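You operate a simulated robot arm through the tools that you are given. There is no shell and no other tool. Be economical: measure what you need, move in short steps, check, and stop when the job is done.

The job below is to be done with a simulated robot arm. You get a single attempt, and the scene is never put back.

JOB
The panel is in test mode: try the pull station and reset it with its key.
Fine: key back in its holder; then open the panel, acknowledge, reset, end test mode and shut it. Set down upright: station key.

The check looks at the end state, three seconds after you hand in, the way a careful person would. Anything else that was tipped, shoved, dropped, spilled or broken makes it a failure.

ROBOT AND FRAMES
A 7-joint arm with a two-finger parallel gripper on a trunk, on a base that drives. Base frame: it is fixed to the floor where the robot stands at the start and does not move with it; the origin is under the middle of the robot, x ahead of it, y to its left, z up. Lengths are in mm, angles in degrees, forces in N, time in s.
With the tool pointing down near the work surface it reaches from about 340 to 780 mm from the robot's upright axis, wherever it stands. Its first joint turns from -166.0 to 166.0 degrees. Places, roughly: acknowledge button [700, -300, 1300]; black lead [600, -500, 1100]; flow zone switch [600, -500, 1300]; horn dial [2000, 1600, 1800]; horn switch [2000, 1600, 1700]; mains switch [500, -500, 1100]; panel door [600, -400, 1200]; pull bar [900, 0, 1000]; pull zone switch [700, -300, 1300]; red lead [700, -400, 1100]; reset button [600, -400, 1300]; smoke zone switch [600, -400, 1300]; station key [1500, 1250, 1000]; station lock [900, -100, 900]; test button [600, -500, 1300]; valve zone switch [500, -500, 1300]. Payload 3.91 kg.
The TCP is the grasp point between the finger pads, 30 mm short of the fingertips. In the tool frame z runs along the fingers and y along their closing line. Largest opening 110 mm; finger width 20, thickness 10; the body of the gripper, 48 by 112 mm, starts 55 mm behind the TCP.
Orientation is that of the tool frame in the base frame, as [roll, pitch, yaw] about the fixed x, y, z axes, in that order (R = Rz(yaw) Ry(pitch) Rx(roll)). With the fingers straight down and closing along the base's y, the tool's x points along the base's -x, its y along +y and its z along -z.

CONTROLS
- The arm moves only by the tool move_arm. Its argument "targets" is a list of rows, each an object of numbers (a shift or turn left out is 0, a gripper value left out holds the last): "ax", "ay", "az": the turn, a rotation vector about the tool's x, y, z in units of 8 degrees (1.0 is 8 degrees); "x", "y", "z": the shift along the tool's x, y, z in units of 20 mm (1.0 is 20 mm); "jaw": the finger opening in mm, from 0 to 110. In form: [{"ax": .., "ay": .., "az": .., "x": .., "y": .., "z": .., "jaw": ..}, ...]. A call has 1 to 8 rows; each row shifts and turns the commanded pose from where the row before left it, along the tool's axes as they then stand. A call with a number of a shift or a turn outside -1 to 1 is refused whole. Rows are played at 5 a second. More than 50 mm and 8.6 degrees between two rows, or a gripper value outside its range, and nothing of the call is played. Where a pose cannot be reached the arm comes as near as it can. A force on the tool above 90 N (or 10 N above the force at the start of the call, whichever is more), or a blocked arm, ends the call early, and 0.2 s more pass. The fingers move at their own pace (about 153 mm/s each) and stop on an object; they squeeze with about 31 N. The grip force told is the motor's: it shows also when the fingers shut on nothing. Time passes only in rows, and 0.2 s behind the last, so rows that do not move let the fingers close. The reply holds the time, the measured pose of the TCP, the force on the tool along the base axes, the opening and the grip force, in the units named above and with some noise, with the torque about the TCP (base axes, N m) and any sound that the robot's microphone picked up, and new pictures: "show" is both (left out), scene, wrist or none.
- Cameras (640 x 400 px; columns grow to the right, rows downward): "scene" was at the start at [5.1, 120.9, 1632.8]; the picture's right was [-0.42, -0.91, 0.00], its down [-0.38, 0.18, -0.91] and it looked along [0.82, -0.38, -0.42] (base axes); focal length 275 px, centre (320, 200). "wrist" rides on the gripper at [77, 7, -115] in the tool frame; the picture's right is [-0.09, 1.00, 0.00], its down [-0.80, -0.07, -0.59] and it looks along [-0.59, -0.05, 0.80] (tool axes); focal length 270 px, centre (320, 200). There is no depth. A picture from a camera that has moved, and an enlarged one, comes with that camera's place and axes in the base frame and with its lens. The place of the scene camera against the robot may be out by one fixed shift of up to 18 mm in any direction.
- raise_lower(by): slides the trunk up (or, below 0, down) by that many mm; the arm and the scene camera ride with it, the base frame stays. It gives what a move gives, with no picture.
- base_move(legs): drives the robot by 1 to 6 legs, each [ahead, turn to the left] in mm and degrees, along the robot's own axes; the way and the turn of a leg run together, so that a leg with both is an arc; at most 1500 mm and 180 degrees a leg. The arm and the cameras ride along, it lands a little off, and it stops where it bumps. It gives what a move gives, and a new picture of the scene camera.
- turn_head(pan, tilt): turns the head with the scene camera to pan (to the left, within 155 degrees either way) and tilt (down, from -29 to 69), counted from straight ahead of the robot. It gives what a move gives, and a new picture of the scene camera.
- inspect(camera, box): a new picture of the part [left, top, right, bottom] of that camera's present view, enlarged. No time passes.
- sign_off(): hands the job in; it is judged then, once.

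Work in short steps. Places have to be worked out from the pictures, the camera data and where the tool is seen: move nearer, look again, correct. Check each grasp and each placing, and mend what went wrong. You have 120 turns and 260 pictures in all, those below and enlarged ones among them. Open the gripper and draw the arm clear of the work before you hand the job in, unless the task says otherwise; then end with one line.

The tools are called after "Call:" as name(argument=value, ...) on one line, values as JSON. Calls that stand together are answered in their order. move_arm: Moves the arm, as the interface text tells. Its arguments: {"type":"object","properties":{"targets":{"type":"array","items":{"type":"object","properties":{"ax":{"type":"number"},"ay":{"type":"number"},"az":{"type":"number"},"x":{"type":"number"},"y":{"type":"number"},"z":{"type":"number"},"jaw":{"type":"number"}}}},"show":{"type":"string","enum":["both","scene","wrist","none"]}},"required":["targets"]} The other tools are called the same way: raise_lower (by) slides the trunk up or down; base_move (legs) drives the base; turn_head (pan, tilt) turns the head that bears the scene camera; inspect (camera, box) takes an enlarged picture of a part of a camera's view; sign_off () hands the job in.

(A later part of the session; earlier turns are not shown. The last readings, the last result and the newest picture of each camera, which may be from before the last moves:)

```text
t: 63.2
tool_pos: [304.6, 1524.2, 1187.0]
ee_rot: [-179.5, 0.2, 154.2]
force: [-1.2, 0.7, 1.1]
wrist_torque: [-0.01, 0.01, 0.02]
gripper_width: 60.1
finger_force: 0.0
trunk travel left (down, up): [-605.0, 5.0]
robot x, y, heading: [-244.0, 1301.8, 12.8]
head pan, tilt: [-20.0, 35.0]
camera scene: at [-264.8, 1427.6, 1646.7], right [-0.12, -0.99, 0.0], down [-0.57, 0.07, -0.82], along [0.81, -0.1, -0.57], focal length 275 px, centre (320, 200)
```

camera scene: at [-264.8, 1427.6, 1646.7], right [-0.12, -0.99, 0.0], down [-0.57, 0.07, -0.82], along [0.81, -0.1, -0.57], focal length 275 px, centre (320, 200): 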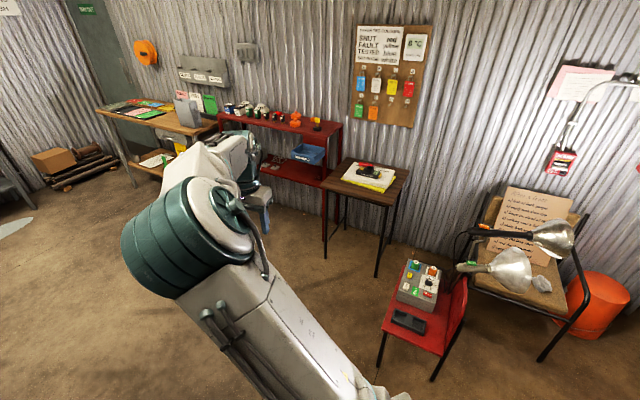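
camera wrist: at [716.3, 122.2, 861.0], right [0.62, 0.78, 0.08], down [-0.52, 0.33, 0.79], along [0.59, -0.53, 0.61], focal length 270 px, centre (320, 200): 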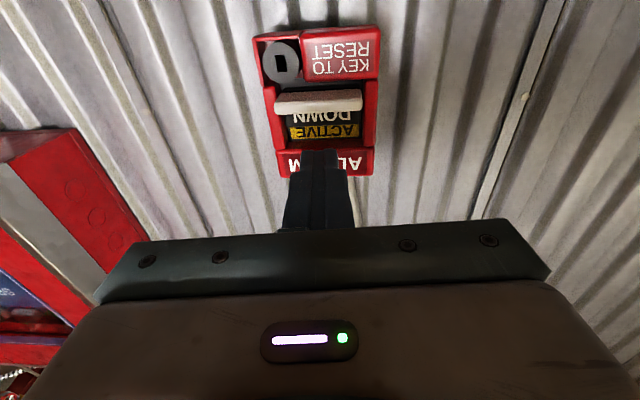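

Triangulated key: about (1533, 1226, 1010). I drive to about (1078, 1697) facing the wall (-39 deg).

Call:
base_move(legs=[[0, 3.7], [1379, 0], [0, -55.7]])

Call:
turn_head(pan=0, tilt=48)

```text
t: 73.0
tool_pos: [1591.4, 1413.0, 1186.8]
ee_rot: [-179.5, 0.2, 102.6]
force: [-0.9, 0.5, 0.8]
wrist_torque: [-0.02, 0.05, 0.05]
gripper_width: 59.8
finger_force: 0.2
trunk travel left (down, up): [-605.0, 5.0]
robot x, y, heading: [1077.0, 1701.7, -38.5]
head pan, tilt: [-20.0, 35.0]
camera scene: at [1152.8, 1800.7, 1646.7], right [-0.85, -0.52, 0.0], down [-0.3, 0.49, -0.82], along [0.43, -0.7, -0.57], focal length 275 px, centre (320, 200)
```

scene: 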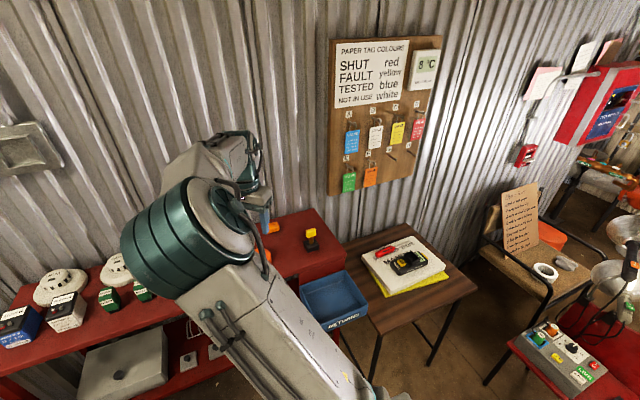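

```text
t: 73.8
tool_pos: [1590.0, 1413.4, 1186.8]
ee_rot: [-179.5, 0.2, 102.6]
force: [0.1, -0.3, -0.1]
wrist_torque: [-0.03, -0.01, -0.02]
gripper_width: 59.5
finger_force: 0.1
trunk travel left (down, up): [-605.0, 5.0]
robot x, y, heading: [1078.0, 1702.3, -38.4]
head pan, tilt: [0.0, 48.0]
camera scene: at [1168.5, 1827.0, 1627.7], right [-0.62, -0.78, 0.0], down [-0.58, 0.46, -0.67], along [0.52, -0.42, -0.74], focal length 275 px, centre (320, 200)
```

scene: 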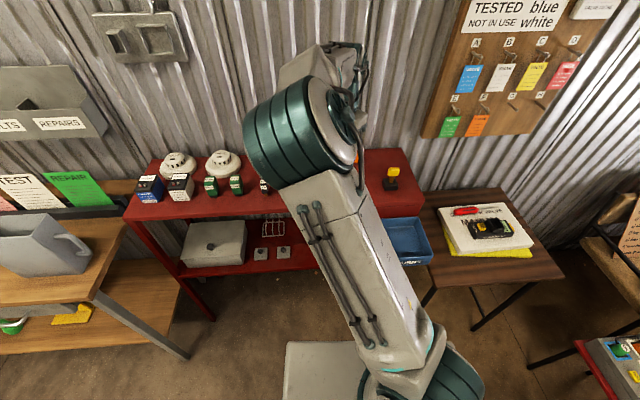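

Key seen again at ~(1540, 1215). I bring the tool over it at height 1187 and look with the wrist camera.

Call:
move_arm(targets=[{"x": -1, "y": -0.55}, {"x": -1, "y": -0.55}, {"x": -1, "y": -0.55}, {"x": -1, "y": -0.55}, {"x": -1, "y": -0.55}, {"x": -1, "y": -0.55}, {"x": -1, "y": -0.55}, {"x": -1, "y": -0.4}], show="both")

```text
t: 75.6
tool_pos: [1541.7, 1237.5, 1187.7]
ee_rot: [-179.4, 0.1, 102.5]
force: [0.4, 0.7, -0.1]
wrist_torque: [0.02, 0.01, 0.02]
gripper_width: 60.0
finger_force: 0.0
trunk travel left (down, up): [-605.0, 5.0]
robot x, y, heading: [1072.6, 1702.5, -38.8]
head pan, tilt: [0.0, 48.0]
camera scene: at [1168.5, 1826.3, 1627.7], right [-0.62, -0.78, 0.0], down [-0.58, 0.46, -0.67], along [0.52, -0.42, -0.74], focal length 275 px, centre (320, 200)
camera wrist: at [1534.5, 1314.5, 1301.9], right [0.99, 0.13, -0.01], down [0.11, -0.79, 0.6], along [0.07, -0.59, -0.8], focal length 270 px, centre (320, 200)
```

scene: 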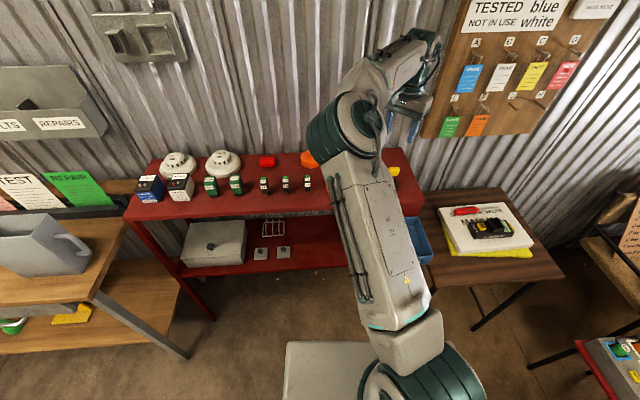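
wrist: 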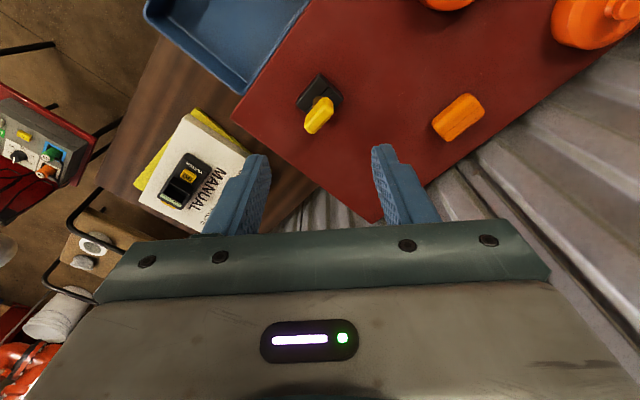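

The key is nearly under the tool. I zoom in to see its shape and orientation.

Call:
inspect(camera="wrist", box=[260, 50, 380, 150])

Call:
inspect(camera="scene", box=[340, 60, 460, 200])

```text
4.00 times, centred on (320, 100) of wrist
camera zoom: at [1534.5, 1314.5, 1301.9], right [0.99, 0.13, -0.01], down [0.11, -0.79, 0.6], along [0.07, -0.59, -0.8], focal length 1081 px, centre (320, 600)
```

zoom: 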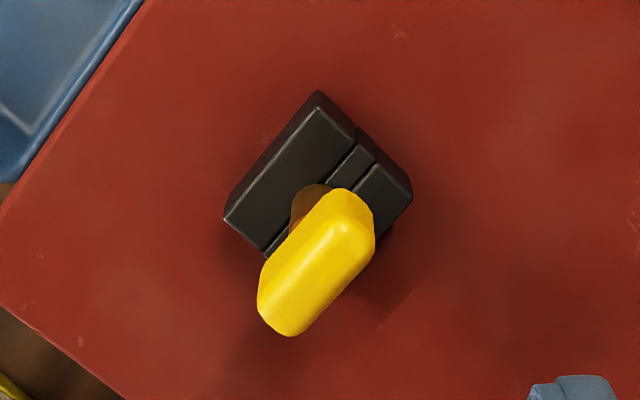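

```text
2.86 times, centred on (400, 130) of scene
camera zoom: at [1168.5, 1826.3, 1627.7], right [-0.62, -0.78, 0.0], down [-0.58, 0.46, -0.67], along [0.52, -0.42, -0.74], focal length 786 px, centre (91, 400)
```

zoom: 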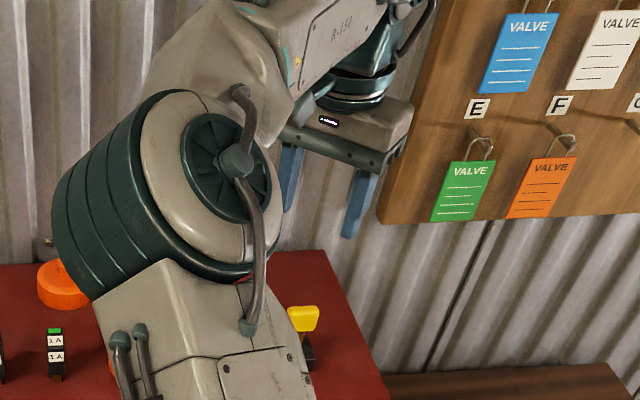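

The key's flat head runs along the wall direction (~57 deg); I'll grip its thin faces. I rotate the tool 47 deg so it closes across the head and centre over it, then descend some.

Call:
move_arm(targets=[{"az": 1}, {"az": 1}, {"az": 1}, {"az": 1}, {"az": 1}, {"az": 0.85}, {"x": -0.57, "y": 0.45, "z": 1}, {"z": 1}], show="wrist")

Call:
inspect(camera="wrist", box=[240, 20, 400, 170])

```text
t: 77.4
tool_pos: [1543.9, 1225.2, 1147.0]
ee_rot: [-179.8, 0.4, 55.8]
force: [-0.1, -0.2, 0.7]
wrist_torque: [-0.02, 0.0, 0.0]
gripper_width: 59.9
finger_force: 0.1
trunk travel left (down, up): [-605.0, 5.0]
robot x, y, heading: [1076.7, 1700.5, -38.5]
head pan, tilt: [0.0, 48.0]
camera wrist: at [1594.6, 1284.7, 1261.5], right [0.77, -0.63, 0.0], down [-0.5, -0.62, 0.6], along [-0.38, -0.46, -0.8], focal length 270 px, centre (320, 200)
```

wrist: 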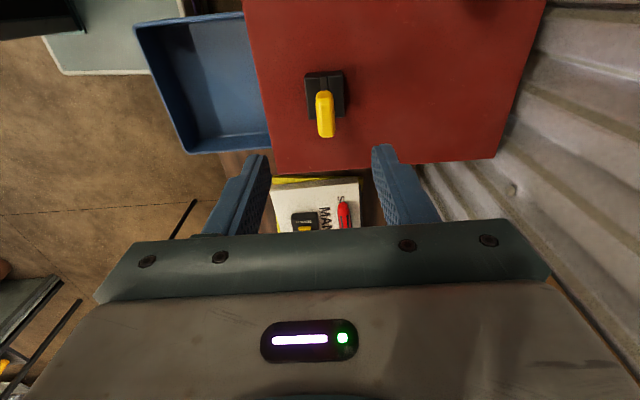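

```text
2.67 times, centred on (320, 95) of wrist
camera zoom: at [1594.6, 1284.7, 1261.5], right [0.77, -0.63, 0.0], down [-0.5, -0.62, 0.6], along [-0.38, -0.46, -0.8], focal length 721 px, centre (320, 480)
```

zoom: 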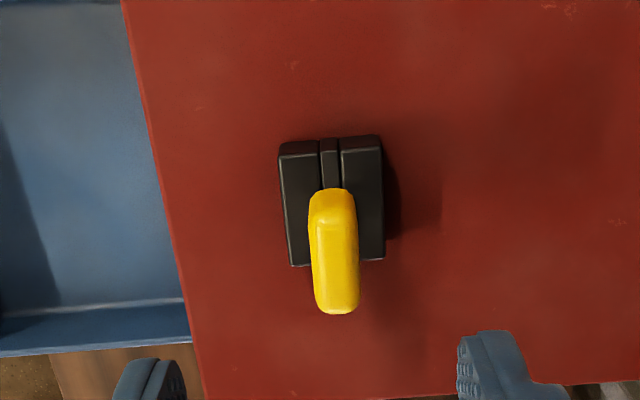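

Key head at (1544, 1217, ~1018), yaw 53.7; holder top ~957. I correct the small offsets and descend around the head.

Call:
move_arm(targets=[{"x": -0.33, "y": 0.22, "az": 0.26, "z": 1}, {"z": 1}, {"z": 1}, {"z": 1}, {"z": 1}, {"z": 0.8}], show="wrist")

Call:
inspect(camera="wrist", box=[220, 80, 420, 240])

```text
t: 78.8
tool_pos: [1541.0, 1215.7, 1032.2]
ee_rot: [-179.8, 0.5, 53.7]
force: [-0.6, -0.6, -0.2]
wrist_torque: [-0.02, -0.03, 0.0]
gripper_width: 60.1
finger_force: 0.0
trunk travel left (down, up): [-605.0, 5.0]
robot x, y, heading: [1074.3, 1703.3, -38.1]
head pan, tilt: [0.0, 48.0]
camera wrist: at [1595.5, 1273.5, 1145.3], right [0.75, -0.66, 0.0], down [-0.53, -0.6, 0.6], along [-0.4, -0.45, -0.8], focal length 270 px, centre (320, 200)
```

wrist: 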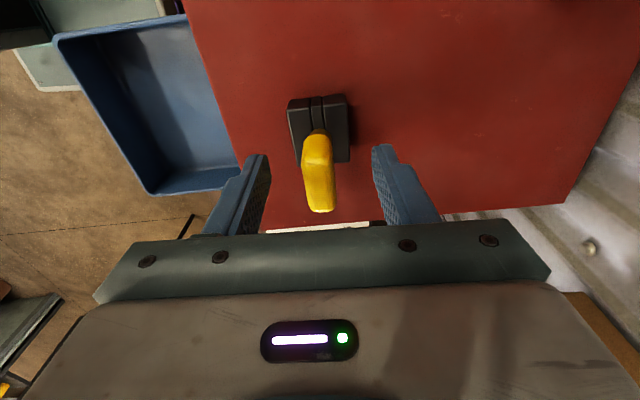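

```text
2.50 times, centred on (320, 160) of wrist
camera zoom: at [1595.5, 1273.5, 1145.3], right [0.75, -0.66, 0.0], down [-0.53, -0.6, 0.6], along [-0.4, -0.45, -0.8], focal length 676 px, centre (320, 300)
```

zoom: 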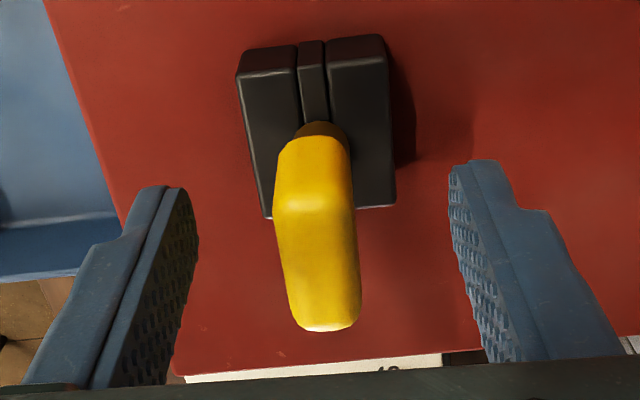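

Head spans z 988–1025 and sits centred between the fingers. I go down to TCP z≈1008 and close.

Call:
move_arm(targets=[{"x": -0.16, "z": 0.6}, {"z": 0.6}, {"jaw": 0}, {"jaw": 0}, {"jaw": 0}], show="wrist")

```text
t: 80.0
tool_pos: [1539.5, 1212.1, 1007.4]
ee_rot: [-179.7, 0.5, 53.7]
force: [0.0, -0.3, 0.8]
wrist_torque: [-0.04, -0.01, -0.03]
gripper_width: 15.3
finger_force: 31.2
trunk travel left (down, up): [-605.0, 5.0]
robot x, y, heading: [1074.0, 1704.6, -38.5]
head pan, tilt: [0.0, 48.0]
camera wrist: at [1593.7, 1271.2, 1121.6], right [0.75, -0.66, 0.0], down [-0.53, -0.6, 0.6], along [-0.4, -0.45, -0.8], focal length 270 px, centre (320, 200)
```

wrist: 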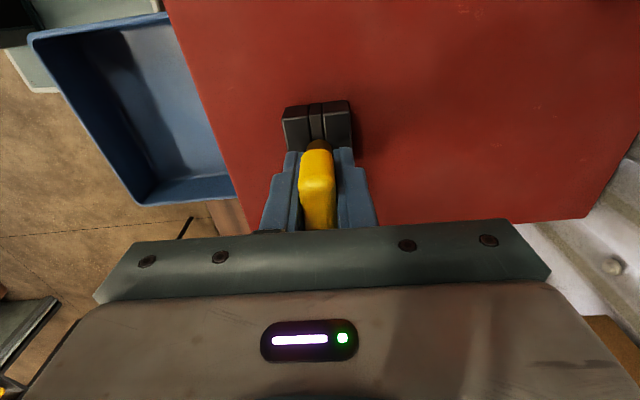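

Gripped (15.3 mm). I record this pose (1539.5, 1212.1, 1007.4, yaw 53.7) for the return, and lift straight up.

Call:
move_arm(targets=[{"z": -0.5}, {"z": -0.7}, {"z": -1}, {"z": -1}, {"z": -1}, {"z": -1}], show="wrist")

Call:
inspect(camera="wrist", box=[240, 0, 400, 240])

Call:
inspect(camera="scene", box=[360, 80, 460, 220])

```text
t: 81.4
tool_pos: [1540.6, 1213.9, 1112.2]
ee_rot: [-179.8, 0.5, 53.7]
force: [0.9, 0.3, -0.4]
wrist_torque: [0.03, -0.01, 0.04]
gripper_width: 15.3
finger_force: 31.1
trunk travel left (down, up): [-605.0, 5.0]
robot x, y, heading: [1073.8, 1703.5, -38.5]
head pan, tilt: [0.0, 48.0]
camera wrist: at [1593.6, 1272.1, 1225.8], right [0.75, -0.66, 0.0], down [-0.53, -0.6, 0.6], along [-0.4, -0.45, -0.8], focal length 270 px, centre (320, 200)
```

wrist: 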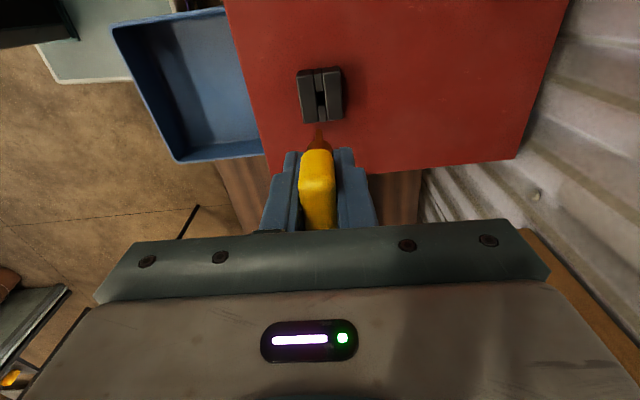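

```text
1.67 times, centred on (320, 120) of wrist
camera zoom: at [1593.6, 1272.1, 1225.8], right [0.75, -0.66, 0.0], down [-0.53, -0.6, 0.6], along [-0.4, -0.45, -0.8], focal length 450 px, centre (320, 333)
```

zoom: 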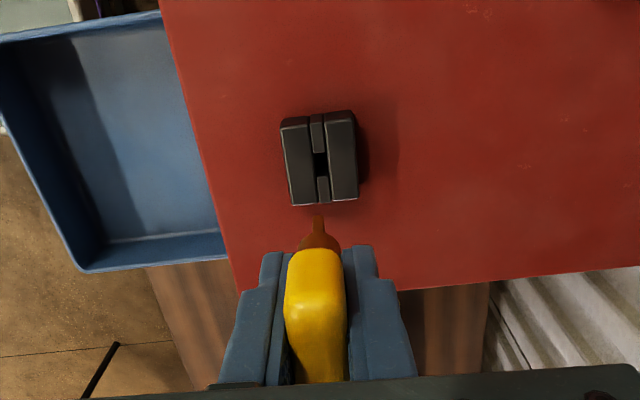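

```text
2.86 times, centred on (410, 150) of scene
camera zoom: at [1168.3, 1827.1, 1627.6], right [-0.62, -0.78, 0.0], down [-0.58, 0.46, -0.67], along [0.52, -0.42, -0.74], focal length 786 px, centre (63, 343)
```

zoom: 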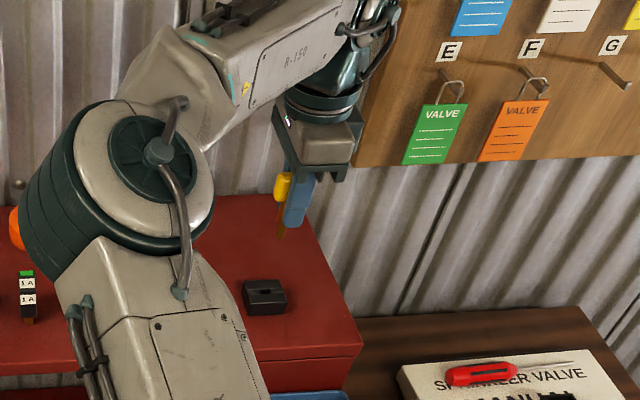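

Key is held, shaft tip ~79 mm beyond the TCP, blade broad along tool x. I raise and drive back the way I came to near (0,0).

Call:
move_arm(targets=[{"z": -1}, {"z": -1}, {"z": -1}, {"z": -1}], show="none")

Call:
base_move(legs=[[-150, 0], [0, 60.3], [-1279, 0], [0, 68.2]])

```text
t: 82.4
tool_pos: [1541.1, 1215.1, 1191.6]
ee_rot: [-179.9, 0.5, 53.8]
force: [0.7, -0.3, 0.9]
wrist_torque: [-0.02, 0.01, -0.03]
gripper_width: 15.0
finger_force: 31.0
trunk travel left (down, up): [-605.0, 5.0]
robot x, y, heading: [1075.0, 1706.0, -38.5]
head pan, tilt: [0.0, 48.0]
```

```text
t: 95.4
tool_pos: [-130.4, 1984.3, 1191.3]
ee_rot: [-179.8, 0.6, -177.9]
force: [-0.4, 0.2, -0.4]
wrist_torque: [0.0, -0.04, -0.01]
gripper_width: 15.3
finger_force: 31.1
trunk travel left (down, up): [-605.0, 5.0]
robot x, y, heading: [-218.7, 1314.0, 90.0]
head pan, tilt: [0.0, 48.0]
camera scene: at [-376.3, 1329.4, 1627.6], right [1.0, 0.0, 0.0], down [0.0, -0.74, -0.67], along [0.0, 0.67, -0.74], focal length 275 px, centre (320, 200)
```

scene: 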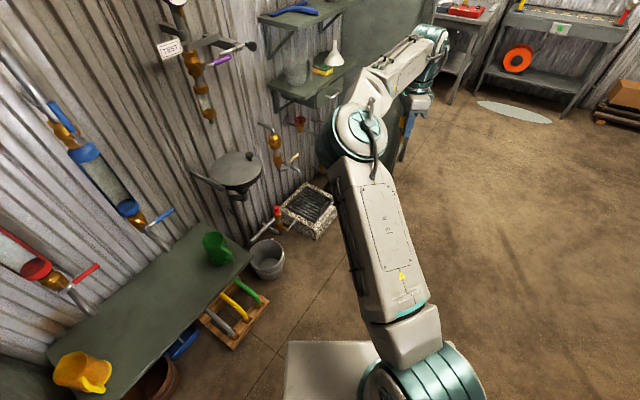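

Now reverse 1314 to y≈0 and turn to heading 0, then check the view before closing in.

Call:
base_move(legs=[[-1314, 0], [0, -90]])

Call:
turn_head(pan=10, tilt=45)

```text
t: 105.8
tool_pos: [435.0, -89.5, 1191.6]
ee_rot: [-179.8, 0.5, 92.2]
force: [0.3, 0.1, -0.4]
wrist_torque: [0.01, -0.02, -0.02]
gripper_width: 15.0
finger_force: 31.0
trunk travel left (down, up): [-605.0, 5.0]
robot x, y, heading: [-232.8, 4.5, -0.3]
head pan, tilt: [0.0, 48.0]
camera scene: at [-232.2, 163.4, 1627.7], right [0.0, -1.0, 0.0], down [-0.74, 0.0, -0.67], along [0.67, 0.0, -0.74], focal length 275 px, centre (320, 200)
```

scene: 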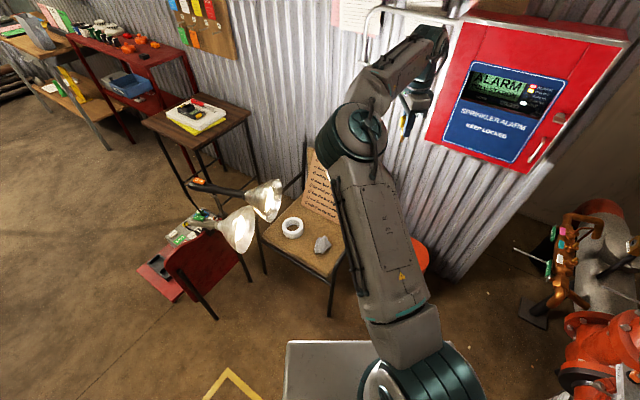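

```text
t: 106.5
tool_pos: [436.0, -90.0, 1191.3]
ee_rot: [-179.8, 0.5, 92.1]
force: [0.1, 0.2, 0.1]
wrist_torque: [-0.02, 0.01, 0.0]
gripper_width: 15.1
finger_force: 31.0
trunk travel left (down, up): [-605.0, 5.0]
robot x, y, heading: [-233.5, 4.0, -0.1]
head pan, tilt: [10.0, 45.0]
camera scene: at [-230.8, 177.7, 1631.8], right [0.17, -0.99, 0.0], down [-0.7, -0.12, -0.71], along [0.7, 0.12, -0.71], focal length 275 px, centre (320, 200)
```

scene: 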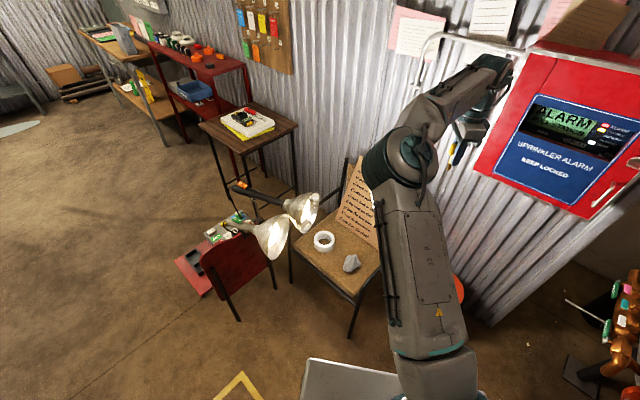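

Clear. I yaw the tool back (+49 deg) and begin pitching it up to horizontal here, with free space around.

Call:
move_arm(targets=[{"az": -1}, {"az": -1}, {"az": -1}, {"az": -1}, {"az": -1}, {"az": -1}, {"az": -0.1, "ay": -1}, {"ay": -1}], show="none")

Call:
move_arm(targets=[{"ay": -1}, {"ay": -1}, {"ay": -1}, {"ay": -1}, {"ay": -1}, {"ay": -1}, {"ay": -1}, {"ay": -1}], show="scene")

```text
t: 108.3
tool_pos: [436.3, -90.8, 1192.1]
ee_rot: [-179.3, 16.2, 141.1]
force: [0.0, -0.1, -0.3]
wrist_torque: [-0.03, -0.01, 0.01]
gripper_width: 15.0
finger_force: 30.8
trunk travel left (down, up): [-605.0, 5.0]
robot x, y, heading: [-231.3, 1.9, -0.1]
head pan, tilt: [10.0, 45.0]
```

```text
t: 110.2
tool_pos: [435.7, -88.8, 1192.0]
ee_rot: [-176.5, 80.1, 144.4]
force: [0.0, -0.1, -0.8]
wrist_torque: [0.0, -0.03, 0.02]
gripper_width: 15.2
finger_force: 31.0
trunk travel left (down, up): [-605.0, 5.0]
robot x, y, heading: [-234.5, 1.8, -0.2]
head pan, tilt: [10.0, 45.0]
camera scene: at [-230.6, 178.3, 1631.8], right [0.17, -0.99, 0.0], down [-0.7, -0.12, -0.71], along [0.7, 0.12, -0.71], focal length 275 px, centre (320, 200)
```

scene: 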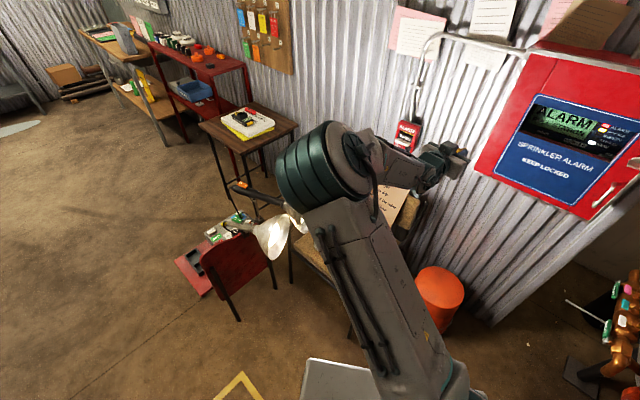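

Good pose. I finish pitching, shift 160 mm left along the wall direction, then drive forward to (0,0).

Call:
move_arm(targets=[{"ay": -1, "y": 1}, {"ay": -0.24, "y": 1}, {"y": 1}, {"y": 1}, {"y": 1}, {"y": 1}, {"y": 1}, {"y": 1}], show="none")

Call:
base_move(legs=[[232, 0]])

```text
t: 112.0
tool_pos: [536.9, 33.9, 1189.6]
ee_rot: [-83.6, 89.4, -122.8]
force: [0.5, 0.2, -1.0]
wrist_torque: [-0.01, 0.05, -0.03]
gripper_width: 15.1
finger_force: 30.4
trunk travel left (down, up): [-605.0, 5.0]
robot x, y, heading: [-230.7, 4.3, -0.5]
head pan, tilt: [10.0, 45.0]
```

```text
t: 113.7
tool_pos: [766.6, 33.6, 1188.5]
ee_rot: [-85.1, 89.5, -124.3]
force: [0.3, 0.7, 0.1]
wrist_torque: [0.01, 0.0, -0.02]
gripper_width: 15.3
finger_force: 31.5
trunk travel left (down, up): [-605.0, 5.0]
robot x, y, heading: [-4.0, 4.6, -0.5]
head pan, tilt: [10.0, 45.0]
camera scene: at [-0.8, 177.0, 1631.8], right [0.17, -0.99, 0.0], down [-0.7, -0.12, -0.71], along [0.7, 0.12, -0.71], focal length 275 px, centre (320, 200)
```

scene: 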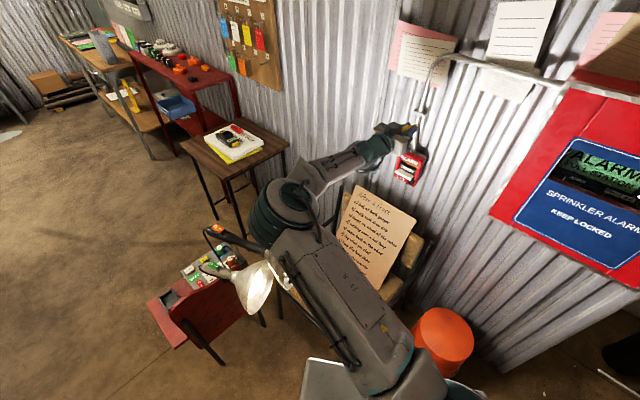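

Key tip is about 50 mm off the station plane; I back off 40 mm, lower the trunk 200, and lower the hand to see the lock.

Call:
move_arm(targets=[{"z": -1}, {"z": -1}], show="none")

Call:
raise_lower(by=-200)

Call:
move_arm(targets=[{"x": 1}, {"x": 1}, {"x": 1}, {"x": 0.9}], show="both")

Call:
inspect(camera="wrist", box=[220, 0, 420, 240])

```text
t: 114.3
tool_pos: [733.7, 59.2, 1189.7]
ee_rot: [-79.7, 89.4, -118.8]
force: [-0.9, 0.1, 0.1]
wrist_torque: [0.03, -0.01, 0.0]
gripper_width: 15.3
finger_force: 31.3
trunk travel left (down, up): [-605.0, 5.0]
robot x, y, heading: [-6.2, 2.5, 0.0]
head pan, tilt: [10.0, 45.0]
```

```text
t: 116.5
tool_pos: [734.7, 57.2, 989.7]
ee_rot: [-82.0, 89.4, -121.2]
force: [0.2, 0.4, -0.4]
wrist_torque: [0.0, 0.01, -0.01]
gripper_width: 15.1
finger_force: 30.8
trunk travel left (down, up): [-405.0, 205.0]
robot x, y, heading: [-1.7, 3.6, -0.4]
head pan, tilt: [10.0, 45.0]
```

```text
t: 117.5
tool_pos: [734.3, 57.3, 911.6]
ee_rot: [-83.3, 89.5, -122.5]
force: [-0.6, 0.0, 0.0]
wrist_torque: [-0.01, 0.0, 0.01]
gripper_width: 15.4
finger_force: 31.3
trunk travel left (down, up): [-405.0, 205.0]
robot x, y, heading: [-5.6, 5.4, -0.2]
head pan, tilt: [10.0, 45.0]
camera scene: at [-1.7, 176.9, 1431.9], right [0.17, -0.99, 0.0], down [-0.7, -0.12, -0.71], along [0.7, 0.12, -0.71], focal length 275 px, centre (320, 200)
camera wrist: at [651.0, 133.7, 834.2], right [0.63, 0.77, 0.08], down [-0.5, 0.33, 0.8], along [0.59, -0.54, 0.59], focal length 270 px, centre (320, 200)
```

scene: 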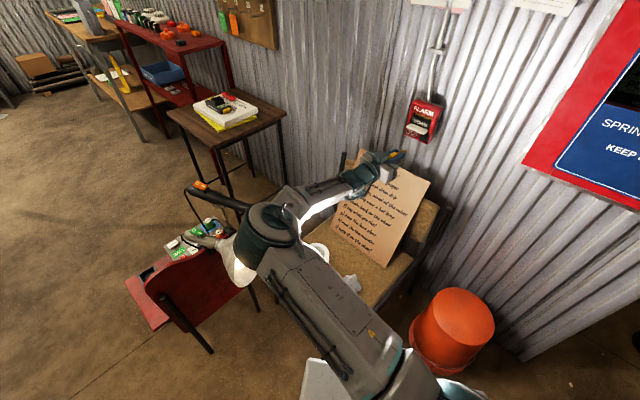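
wrist: 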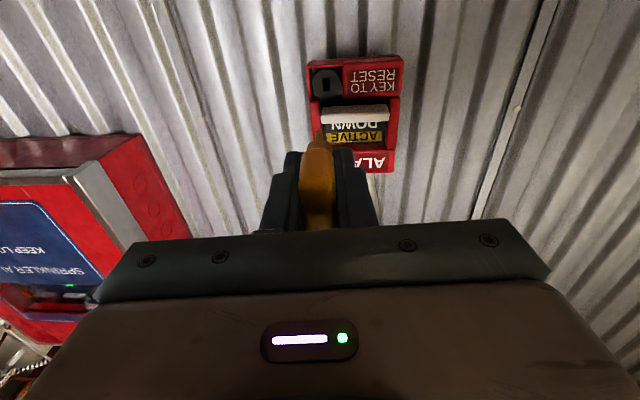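

```text
1.67 times, centred on (320, 120) of wrist
camera zoom: at [651.0, 133.7, 834.2], right [0.63, 0.77, 0.08], down [-0.5, 0.33, 0.8], along [0.59, -0.54, 0.59], focal length 450 px, centre (320, 333)
```

zoom: 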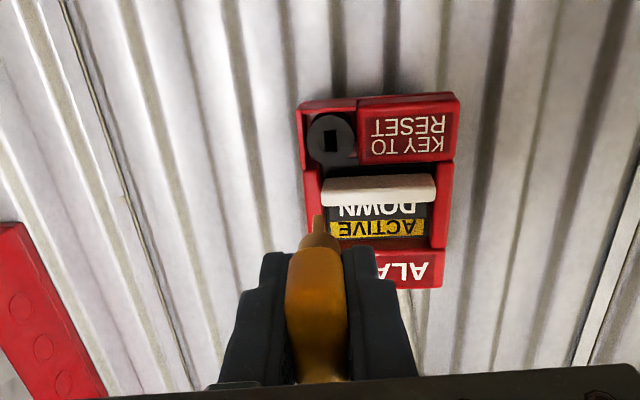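

Lock triangulates to (877, -48, 902), gap ~98 mm from the key tip. I need the station's facing angle more exactly, so I zoom in from both cameras.

Call:
inspect(camera="wrist", box=[300, 40, 420, 180])

Call:
inspect(camera="scene", box=[380, 80, 460, 160])

```text
2.86 times, centred on (360, 110) of wrist
camera zoom: at [651.0, 133.7, 834.2], right [0.63, 0.77, 0.08], down [-0.5, 0.33, 0.8], along [0.59, -0.54, 0.59], focal length 772 px, centre (206, 457)
```

zoom: 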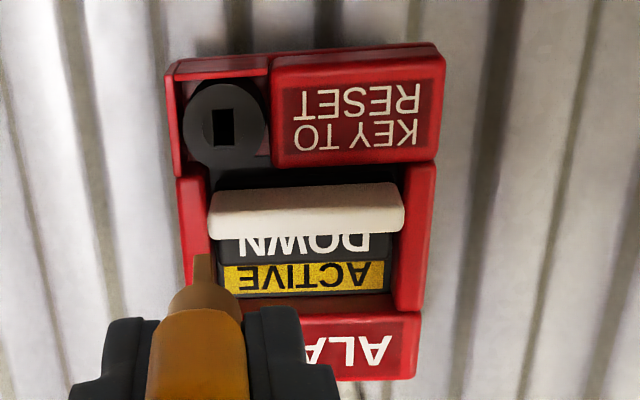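

```text
5.00 times, centred on (420, 120) of scene
camera zoom: at [-1.7, 176.9, 1431.9], right [0.17, -0.99, 0.0], down [-0.7, -0.12, -0.71], along [0.7, 0.12, -0.71], focal length 1376 px, centre (-180, 600)
```

zoom: 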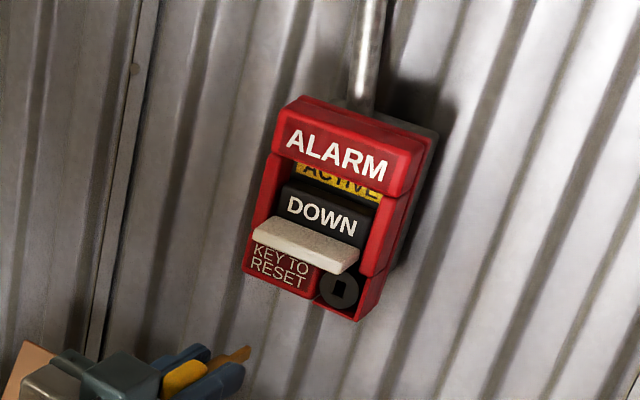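

Three station edges agree: wall runs at ~58 deg, so the lock faces along -32 deg. I yaw the tool +7 deg and move to ~25 mm off the lock, aligned.

Call:
move_arm(targets=[{"ax": -0.9}, {"y": -0.69, "x": 0.48}, {"z": 1}, {"z": 1}, {"z": 1}], show="wrist")

Call:
inspect(camera="wrist", box=[250, 30, 390, 180])

Call:
turn_head(pan=-10, tilt=30)

Call:
inspect(camera="scene", box=[290, 150, 370, 230])

```text
t: 118.7
tool_pos: [777.4, 14.6, 901.2]
ee_rot: [-92.7, 89.4, -124.7]
force: [-0.1, 0.0, 0.3]
wrist_torque: [-0.01, -0.02, 0.03]
gripper_width: 15.4
finger_force: 31.4
trunk travel left (down, up): [-405.0, 205.0]
robot x, y, heading: [-1.7, 4.5, -0.1]
head pan, tilt: [10.0, 45.0]
camera wrist: at [684.8, 79.2, 824.3], right [0.53, 0.85, 0.08], down [-0.54, 0.26, 0.8], along [0.66, -0.46, 0.59], focal length 270 px, centre (320, 200)
```

wrist: 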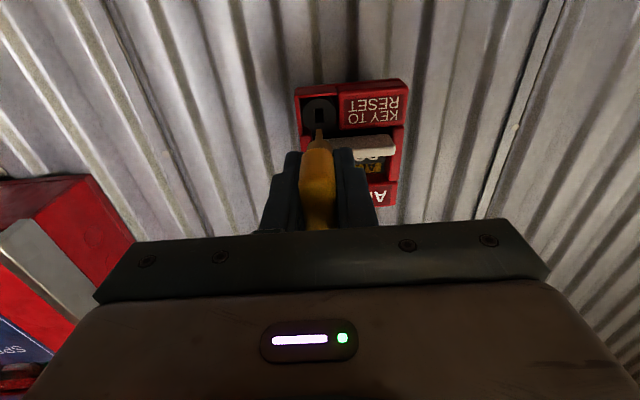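

```text
2.67 times, centred on (320, 105) of wrist
camera zoom: at [684.8, 79.2, 824.3], right [0.53, 0.85, 0.08], down [-0.54, 0.26, 0.8], along [0.66, -0.46, 0.59], focal length 721 px, centre (320, 453)
```

zoom: 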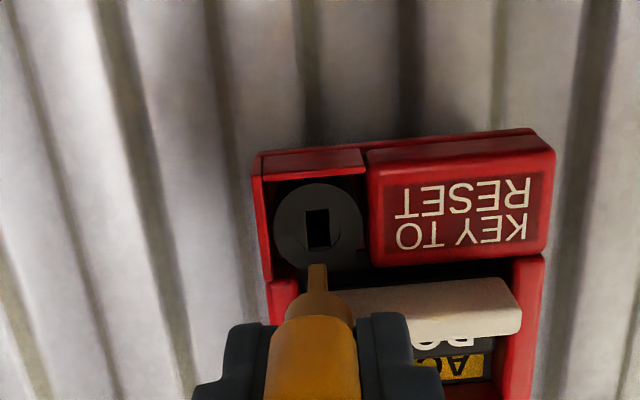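

```text
t: 119.5
tool_pos: [778.2, 14.7, 901.4]
ee_rot: [-90.1, 89.3, -122.1]
force: [0.0, 0.0, 0.3]
wrist_torque: [0.02, -0.01, 0.02]
gripper_width: 15.4
finger_force: 30.6
trunk travel left (down, up): [-405.0, 205.0]
robot x, y, heading: [-4.9, 1.1, -0.4]
head pan, tilt: [-10.0, 30.0]
camera scene: at [7.2, 147.1, 1454.4], right [-0.18, -0.98, 0.0], down [-0.49, 0.09, -0.87], along [0.85, -0.15, -0.5], focal length 275 px, centre (320, 200)
```

scene: 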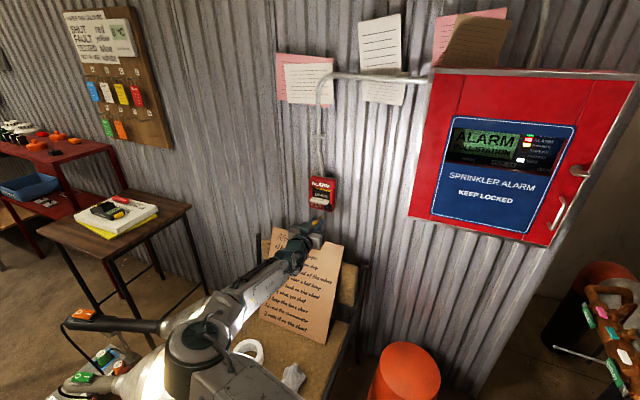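

```text
5.00 times, centred on (330, 190) of scene
camera zoom: at [7.2, 147.1, 1454.4], right [-0.18, -0.98, 0.0], down [-0.49, 0.09, -0.87], along [0.85, -0.15, -0.5], focal length 1376 px, centre (270, 250)
```

zoom: 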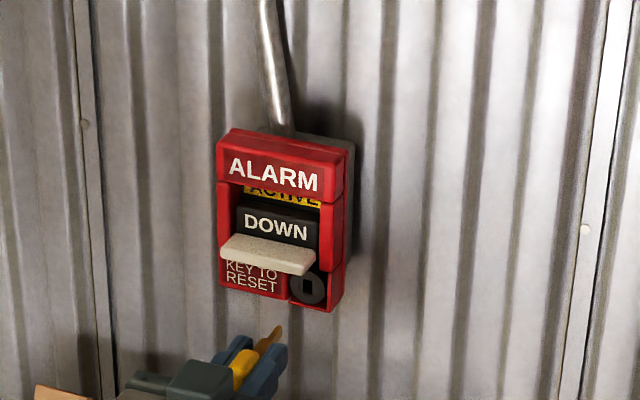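

Aligned within ~1 mm by computation; gap ~34 mm. I advance 20 mm and check closely.

Call:
move_arm(targets=[{"z": 0.5}, {"z": 0.5}], show="none")

Call:
inspect(camera="wrist", box=[270, 50, 370, 170])

Call:
inspect(camera="scene", box=[305, 185, 345, 225])

```text
t: 120.1
tool_pos: [794.2, 2.3, 901.7]
ee_rot: [-91.9, 89.4, -123.9]
force: [-0.8, -0.4, -0.5]
wrist_torque: [-0.02, -0.01, -0.01]
gripper_width: 15.4
finger_force: 30.9
trunk travel left (down, up): [-405.0, 205.0]
robot x, y, heading: [-5.0, 3.9, -0.1]
head pan, tilt: [-10.0, 30.0]
```

```text
3.33 times, centred on (320, 110) of wrist
camera zoom: at [701.8, 68.3, 824.9], right [0.53, 0.85, 0.08], down [-0.54, 0.26, 0.8], along [0.66, -0.46, 0.59], focal length 901 px, centre (320, 500)
```

zoom: 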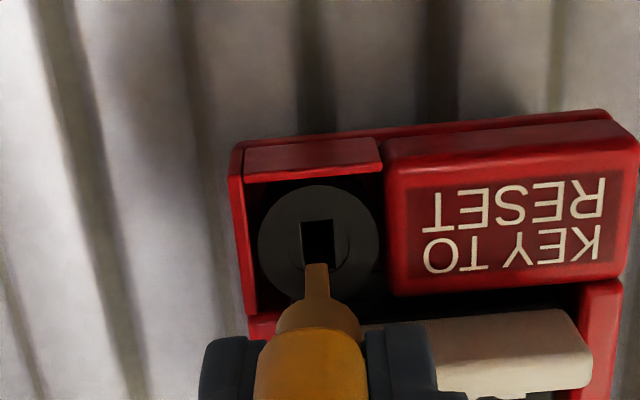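

```text
10.00 times, centred on (325, 205) of scene
camera zoom: at [7.2, 147.0, 1454.5], right [-0.18, -0.98, 0.0], down [-0.49, 0.09, -0.87], along [0.85, -0.15, -0.5], focal length 2752 px, centre (270, 150)
```

zoom: 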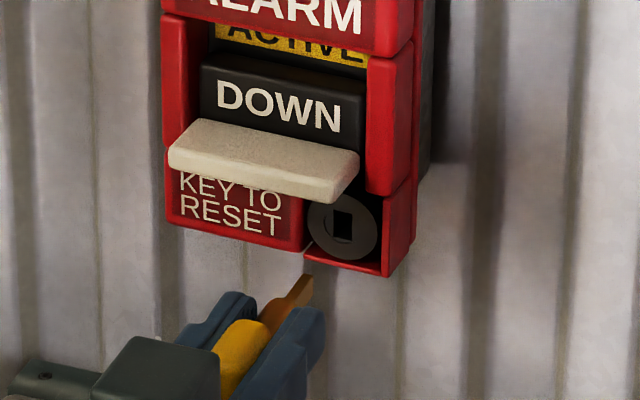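

Tip and hole agree within ~0.6 mm. I nudge and push in slowly, watching force.

Call:
move_arm(targets=[{"y": 0.03, "z": 0.3}, {"z": 0.3}, {"z": 0.3}], show="none")

Call:
inspect(camera="wrist", box=[270, 50, 370, 170])

```text
t: 120.9
tool_pos: [810.0, -6.0, 901.5]
ee_rot: [-90.1, 89.4, -122.0]
force: [-1.4, -0.4, -0.2]
wrist_torque: [0.03, -0.01, 0.02]
gripper_width: 15.3
finger_force: 31.3
trunk travel left (down, up): [-405.0, 205.0]
robot x, y, heading: [-3.3, 5.0, 0.1]
head pan, tilt: [-10.0, 30.0]
```

```text
3.33 times, centred on (320, 110) of wrist
camera zoom: at [717.6, 59.3, 824.7], right [0.53, 0.85, 0.08], down [-0.54, 0.26, 0.8], along [0.66, -0.46, 0.59], focal length 901 px, centre (320, 500)
```

zoom: 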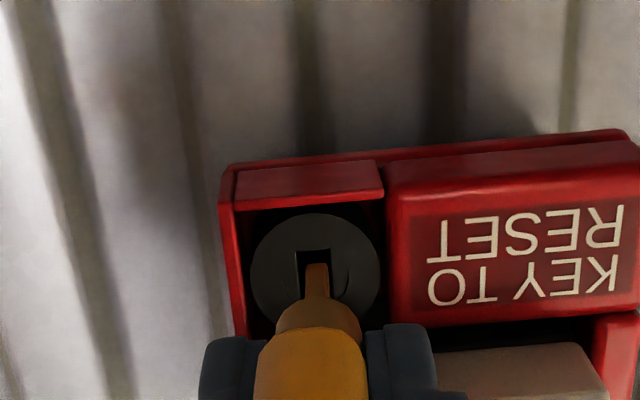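

The tip is entering the slot centred. I continue in 5 mm steps.

Call:
move_arm(targets=[{"z": 0.25}, {"z": 0.25}, {"z": 0.25}], show="none")

Call:
inspect(camera="wrist", box=[270, 50, 370, 170])

```text
t: 121.7
tool_pos: [823.7, -13.2, 902.7]
ee_rot: [-91.0, 89.4, -122.9]
force: [-0.9, -0.3, 0.3]
wrist_torque: [-0.02, 0.01, -0.02]
gripper_width: 15.2
finger_force: 30.6
trunk travel left (down, up): [-405.0, 205.0]
robot x, y, heading: [-3.2, 2.2, -0.4]
head pan, tilt: [-10.0, 30.0]
```

```text
3.33 times, centred on (320, 110) of wrist
camera zoom: at [731.0, 52.0, 824.8], right [0.53, 0.85, 0.08], down [-0.54, 0.26, 0.8], along [0.66, -0.47, 0.59], focal length 901 px, centre (320, 500)
```

zoom: 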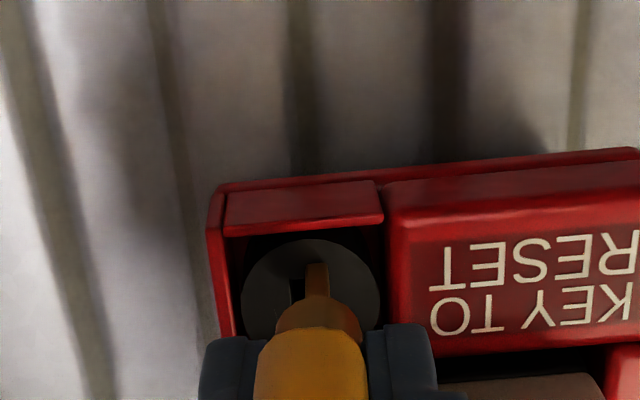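

No contact yet, and the hole appears above (base) and slightly left of the blade: re-triangulating puts the lock deeper and ~10 mm higher. I back off 6 mm, raise 10 mm, shift -3 mm, and recheck.

Call:
move_arm(targets=[{"z": -0.3}, {"x": -0.5, "y": -0.15}, {}], show="none")

Call:
inspect(camera="wrist", box=[270, 50, 370, 170])

Call:
inspect(camera="scene", box=[305, 185, 345, 225])

```text
t: 122.5
tool_pos: [815.9, -12.1, 913.6]
ee_rot: [-88.8, 89.4, -120.7]
force: [0.8, -0.5, 0.8]
wrist_torque: [-0.01, 0.01, 0.01]
gripper_width: 15.1
finger_force: 31.3
trunk travel left (down, up): [-405.0, 205.0]
robot x, y, heading: [-5.4, 3.8, -0.3]
head pan, tilt: [-10.0, 30.0]
```

```text
3.33 times, centred on (320, 110) of wrist
camera zoom: at [724.2, 53.1, 835.2], right [0.53, 0.85, 0.08], down [-0.54, 0.26, 0.8], along [0.66, -0.47, 0.59], focal length 901 px, centre (320, 500)
```

zoom: 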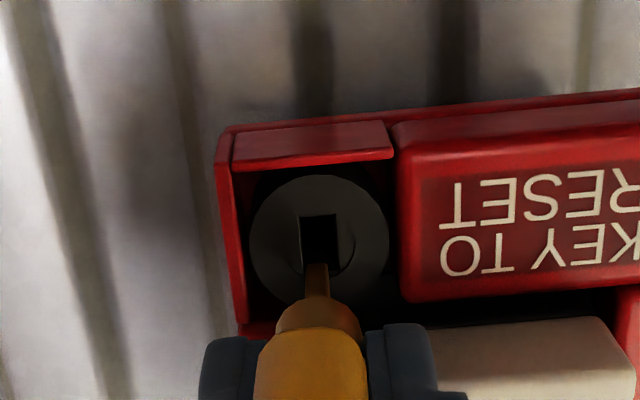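

```text
10.00 times, centred on (325, 205) of scene
camera zoom: at [7.1, 147.0, 1454.5], right [-0.18, -0.98, 0.0], down [-0.49, 0.09, -0.87], along [0.85, -0.15, -0.5], focal length 2752 px, centre (270, 150)
```

zoom: 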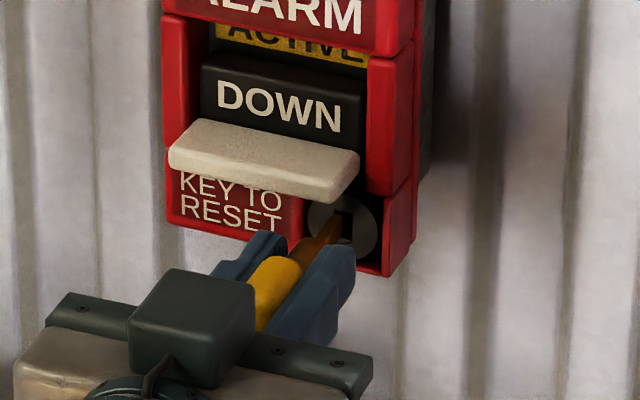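

Estimates of depth vary (gap 7–20 mm); I advance 7 mm, known to be free, and look again to pin it down.

Call:
move_arm(targets=[{"z": 0.35}, {}], show="none")

Call:
inspect(camera="wrist", box=[290, 90, 350, 150])

Call:
inspect(camera="scene", box=[315, 197, 339, 221])

```text
t: 123.1
tool_pos: [822.6, -16.4, 911.6]
ee_rot: [-89.4, 89.4, -121.5]
force: [-1.5, 0.1, -0.3]
wrist_torque: [0.01, -0.03, -0.01]
gripper_width: 15.1
finger_force: 31.7
trunk travel left (down, up): [-405.0, 205.0]
robot x, y, heading: [-4.0, 2.3, -0.3]
head pan, tilt: [-10.0, 30.0]
```

```text
6.67 times, centred on (320, 120) of wrist
camera zoom: at [730.4, 49.0, 835.0], right [0.53, 0.85, 0.08], down [-0.54, 0.26, 0.8], along [0.66, -0.46, 0.59], focal length 1802 px, centre (320, 733)
```

zoom: 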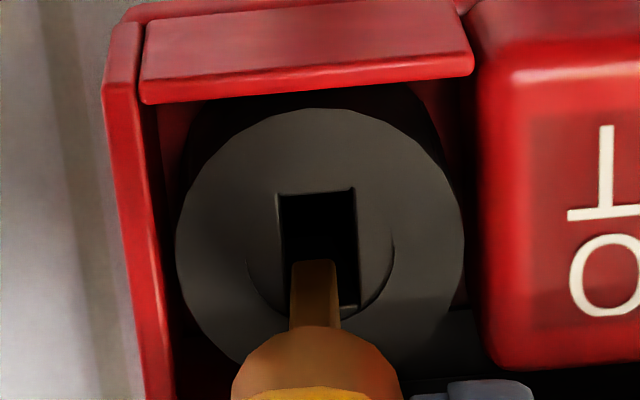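

```text
16.00 times, centred on (327, 209) of scene
camera zoom: at [7.0, 147.0, 1454.5], right [-0.18, -0.98, 0.0], down [-0.49, 0.09, -0.87], along [0.85, -0.15, -0.5], focal length 4403 px, centre (208, 56)
```

zoom: 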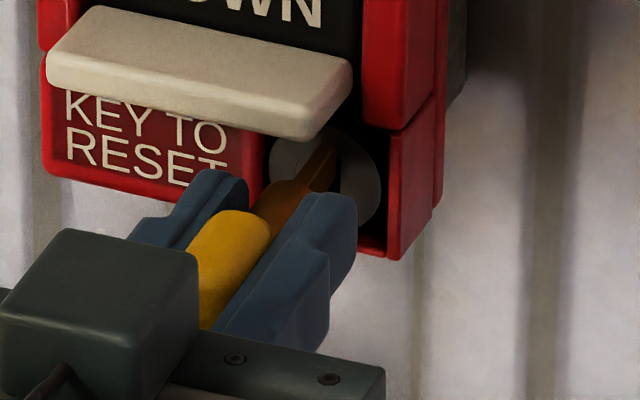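

Fitting all views: lock face ~3 mm ahead of the blade, slot centre z≈907, so I'm ~4.5 mm too high. I lower by that and push gently.

Call:
move_arm(targets=[{"x": 0.23, "y": 0.02}, {}, {"z": 0.2}, {"z": 0.2}], show="none")

Call:
inspect(camera="wrist", box=[290, 90, 350, 150])

```text
t: 124.1
tool_pos: [829.5, -21.7, 907.1]
ee_rot: [-89.6, 89.4, -121.6]
force: [-0.4, -1.0, -0.6]
wrist_torque: [0.02, 0.01, 0.02]
gripper_width: 15.0
finger_force: 30.5
trunk travel left (down, up): [-405.0, 205.0]
robot x, y, heading: [-3.5, 5.3, -0.3]
head pan, tilt: [-10.0, 30.0]
```

```text
6.67 times, centred on (320, 120) of wrist
camera zoom: at [737.2, 44.5, 830.1], right [0.53, 0.85, 0.08], down [-0.54, 0.26, 0.8], along [0.66, -0.47, 0.59], focal length 1802 px, centre (320, 733)
```

zoom: 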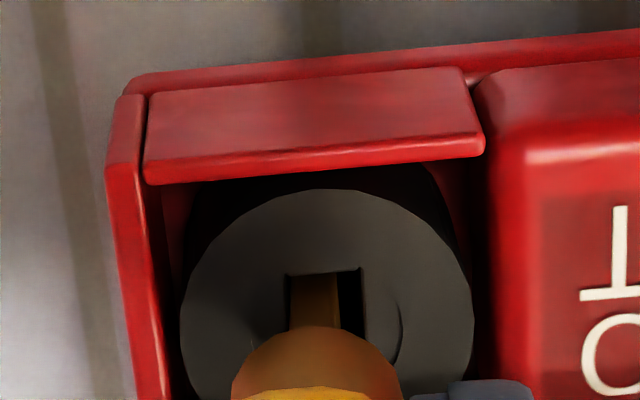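

The blade is now in the slot (clipped by its edge), sitting ~1 mm left of centre. I nudge +1 mm and push in further.

Call:
move_arm(targets=[{"y": 0.05}, {"z": 0.2}, {"z": 0.2}, {"z": 0.2}], show="none")

Call:
inspect(camera="wrist", box=[290, 90, 350, 150])

```text
t: 125.1
tool_pos: [840.8, -25.5, 907.5]
ee_rot: [-90.3, 89.4, -122.3]
force: [0.4, -0.3, -0.2]
wrist_torque: [0.03, 0.0, 0.0]
gripper_width: 15.1
finger_force: 31.1
trunk travel left (down, up): [-405.0, 205.0]
robot x, y, heading: [-7.9, 3.7, -0.2]
head pan, tilt: [-10.0, 30.0]
```

```text
6.67 times, centred on (320, 120) of wrist
camera zoom: at [747.7, 39.0, 830.0], right [0.53, 0.85, 0.08], down [-0.54, 0.26, 0.8], along [0.66, -0.47, 0.59], focal length 1802 px, centre (320, 733)
```

zoom: 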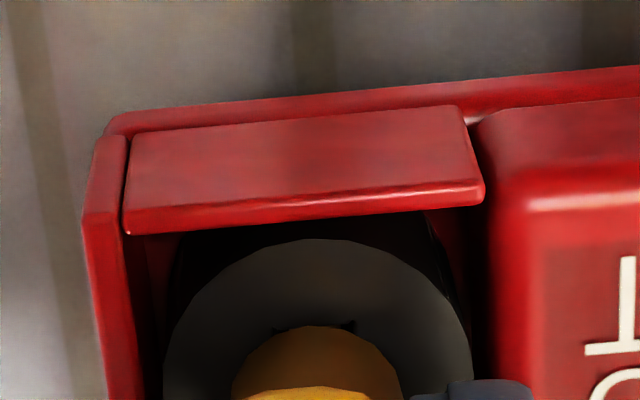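

The blade is ~17 mm in with no side force. I add 3 mm then turn clockwise 16 degrees, watching torque.

Call:
move_arm(targets=[{"z": 0.15}, {"az": 0.5}, {"az": 0.5}, {"az": 0.5}, {"az": 0.5}], show="wrist")

Call:
inspect(camera="scene", box=[295, 170, 355, 230])

```text
t: 126.3
tool_pos: [840.7, -26.0, 908.4]
ee_rot: [89.8, 74.5, 58.0]
force: [-17.1, 4.3, -2.6]
wrist_torque: [0.06, 0.15, -0.31]
gripper_width: 15.2
finger_force: 31.5
trunk travel left (down, up): [-405.0, 205.0]
robot x, y, heading: [-3.4, 3.8, -0.3]
head pan, tilt: [-10.0, 30.0]
camera wrist: at [760.1, 56.1, 835.4], right [0.5, 0.79, 0.35], down [-0.65, 0.08, 0.75], along [0.57, -0.6, 0.56], focal length 270 px, centre (320, 200)
```

wrist: 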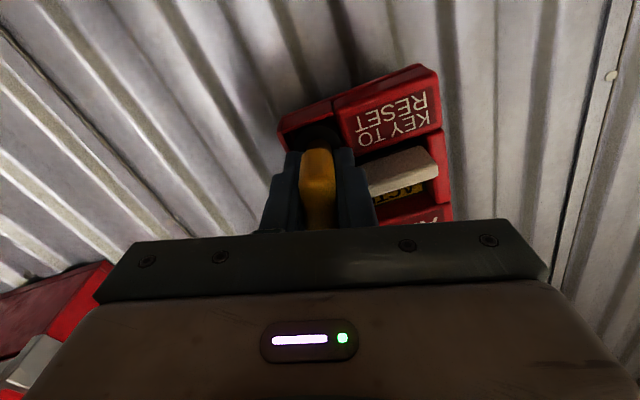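

```text
6.67 times, centred on (325, 200) of scene
camera zoom: at [5.2, 147.6, 1454.4], right [-0.18, -0.98, 0.0], down [-0.49, 0.09, -0.87], along [0.85, -0.15, -0.5], focal length 1834 px, centre (287, 200)
```

zoom: 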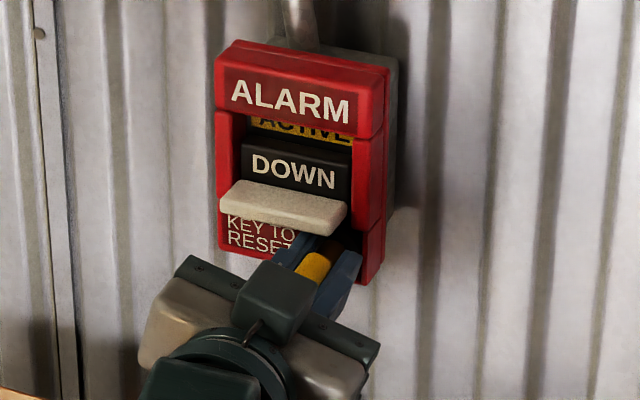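

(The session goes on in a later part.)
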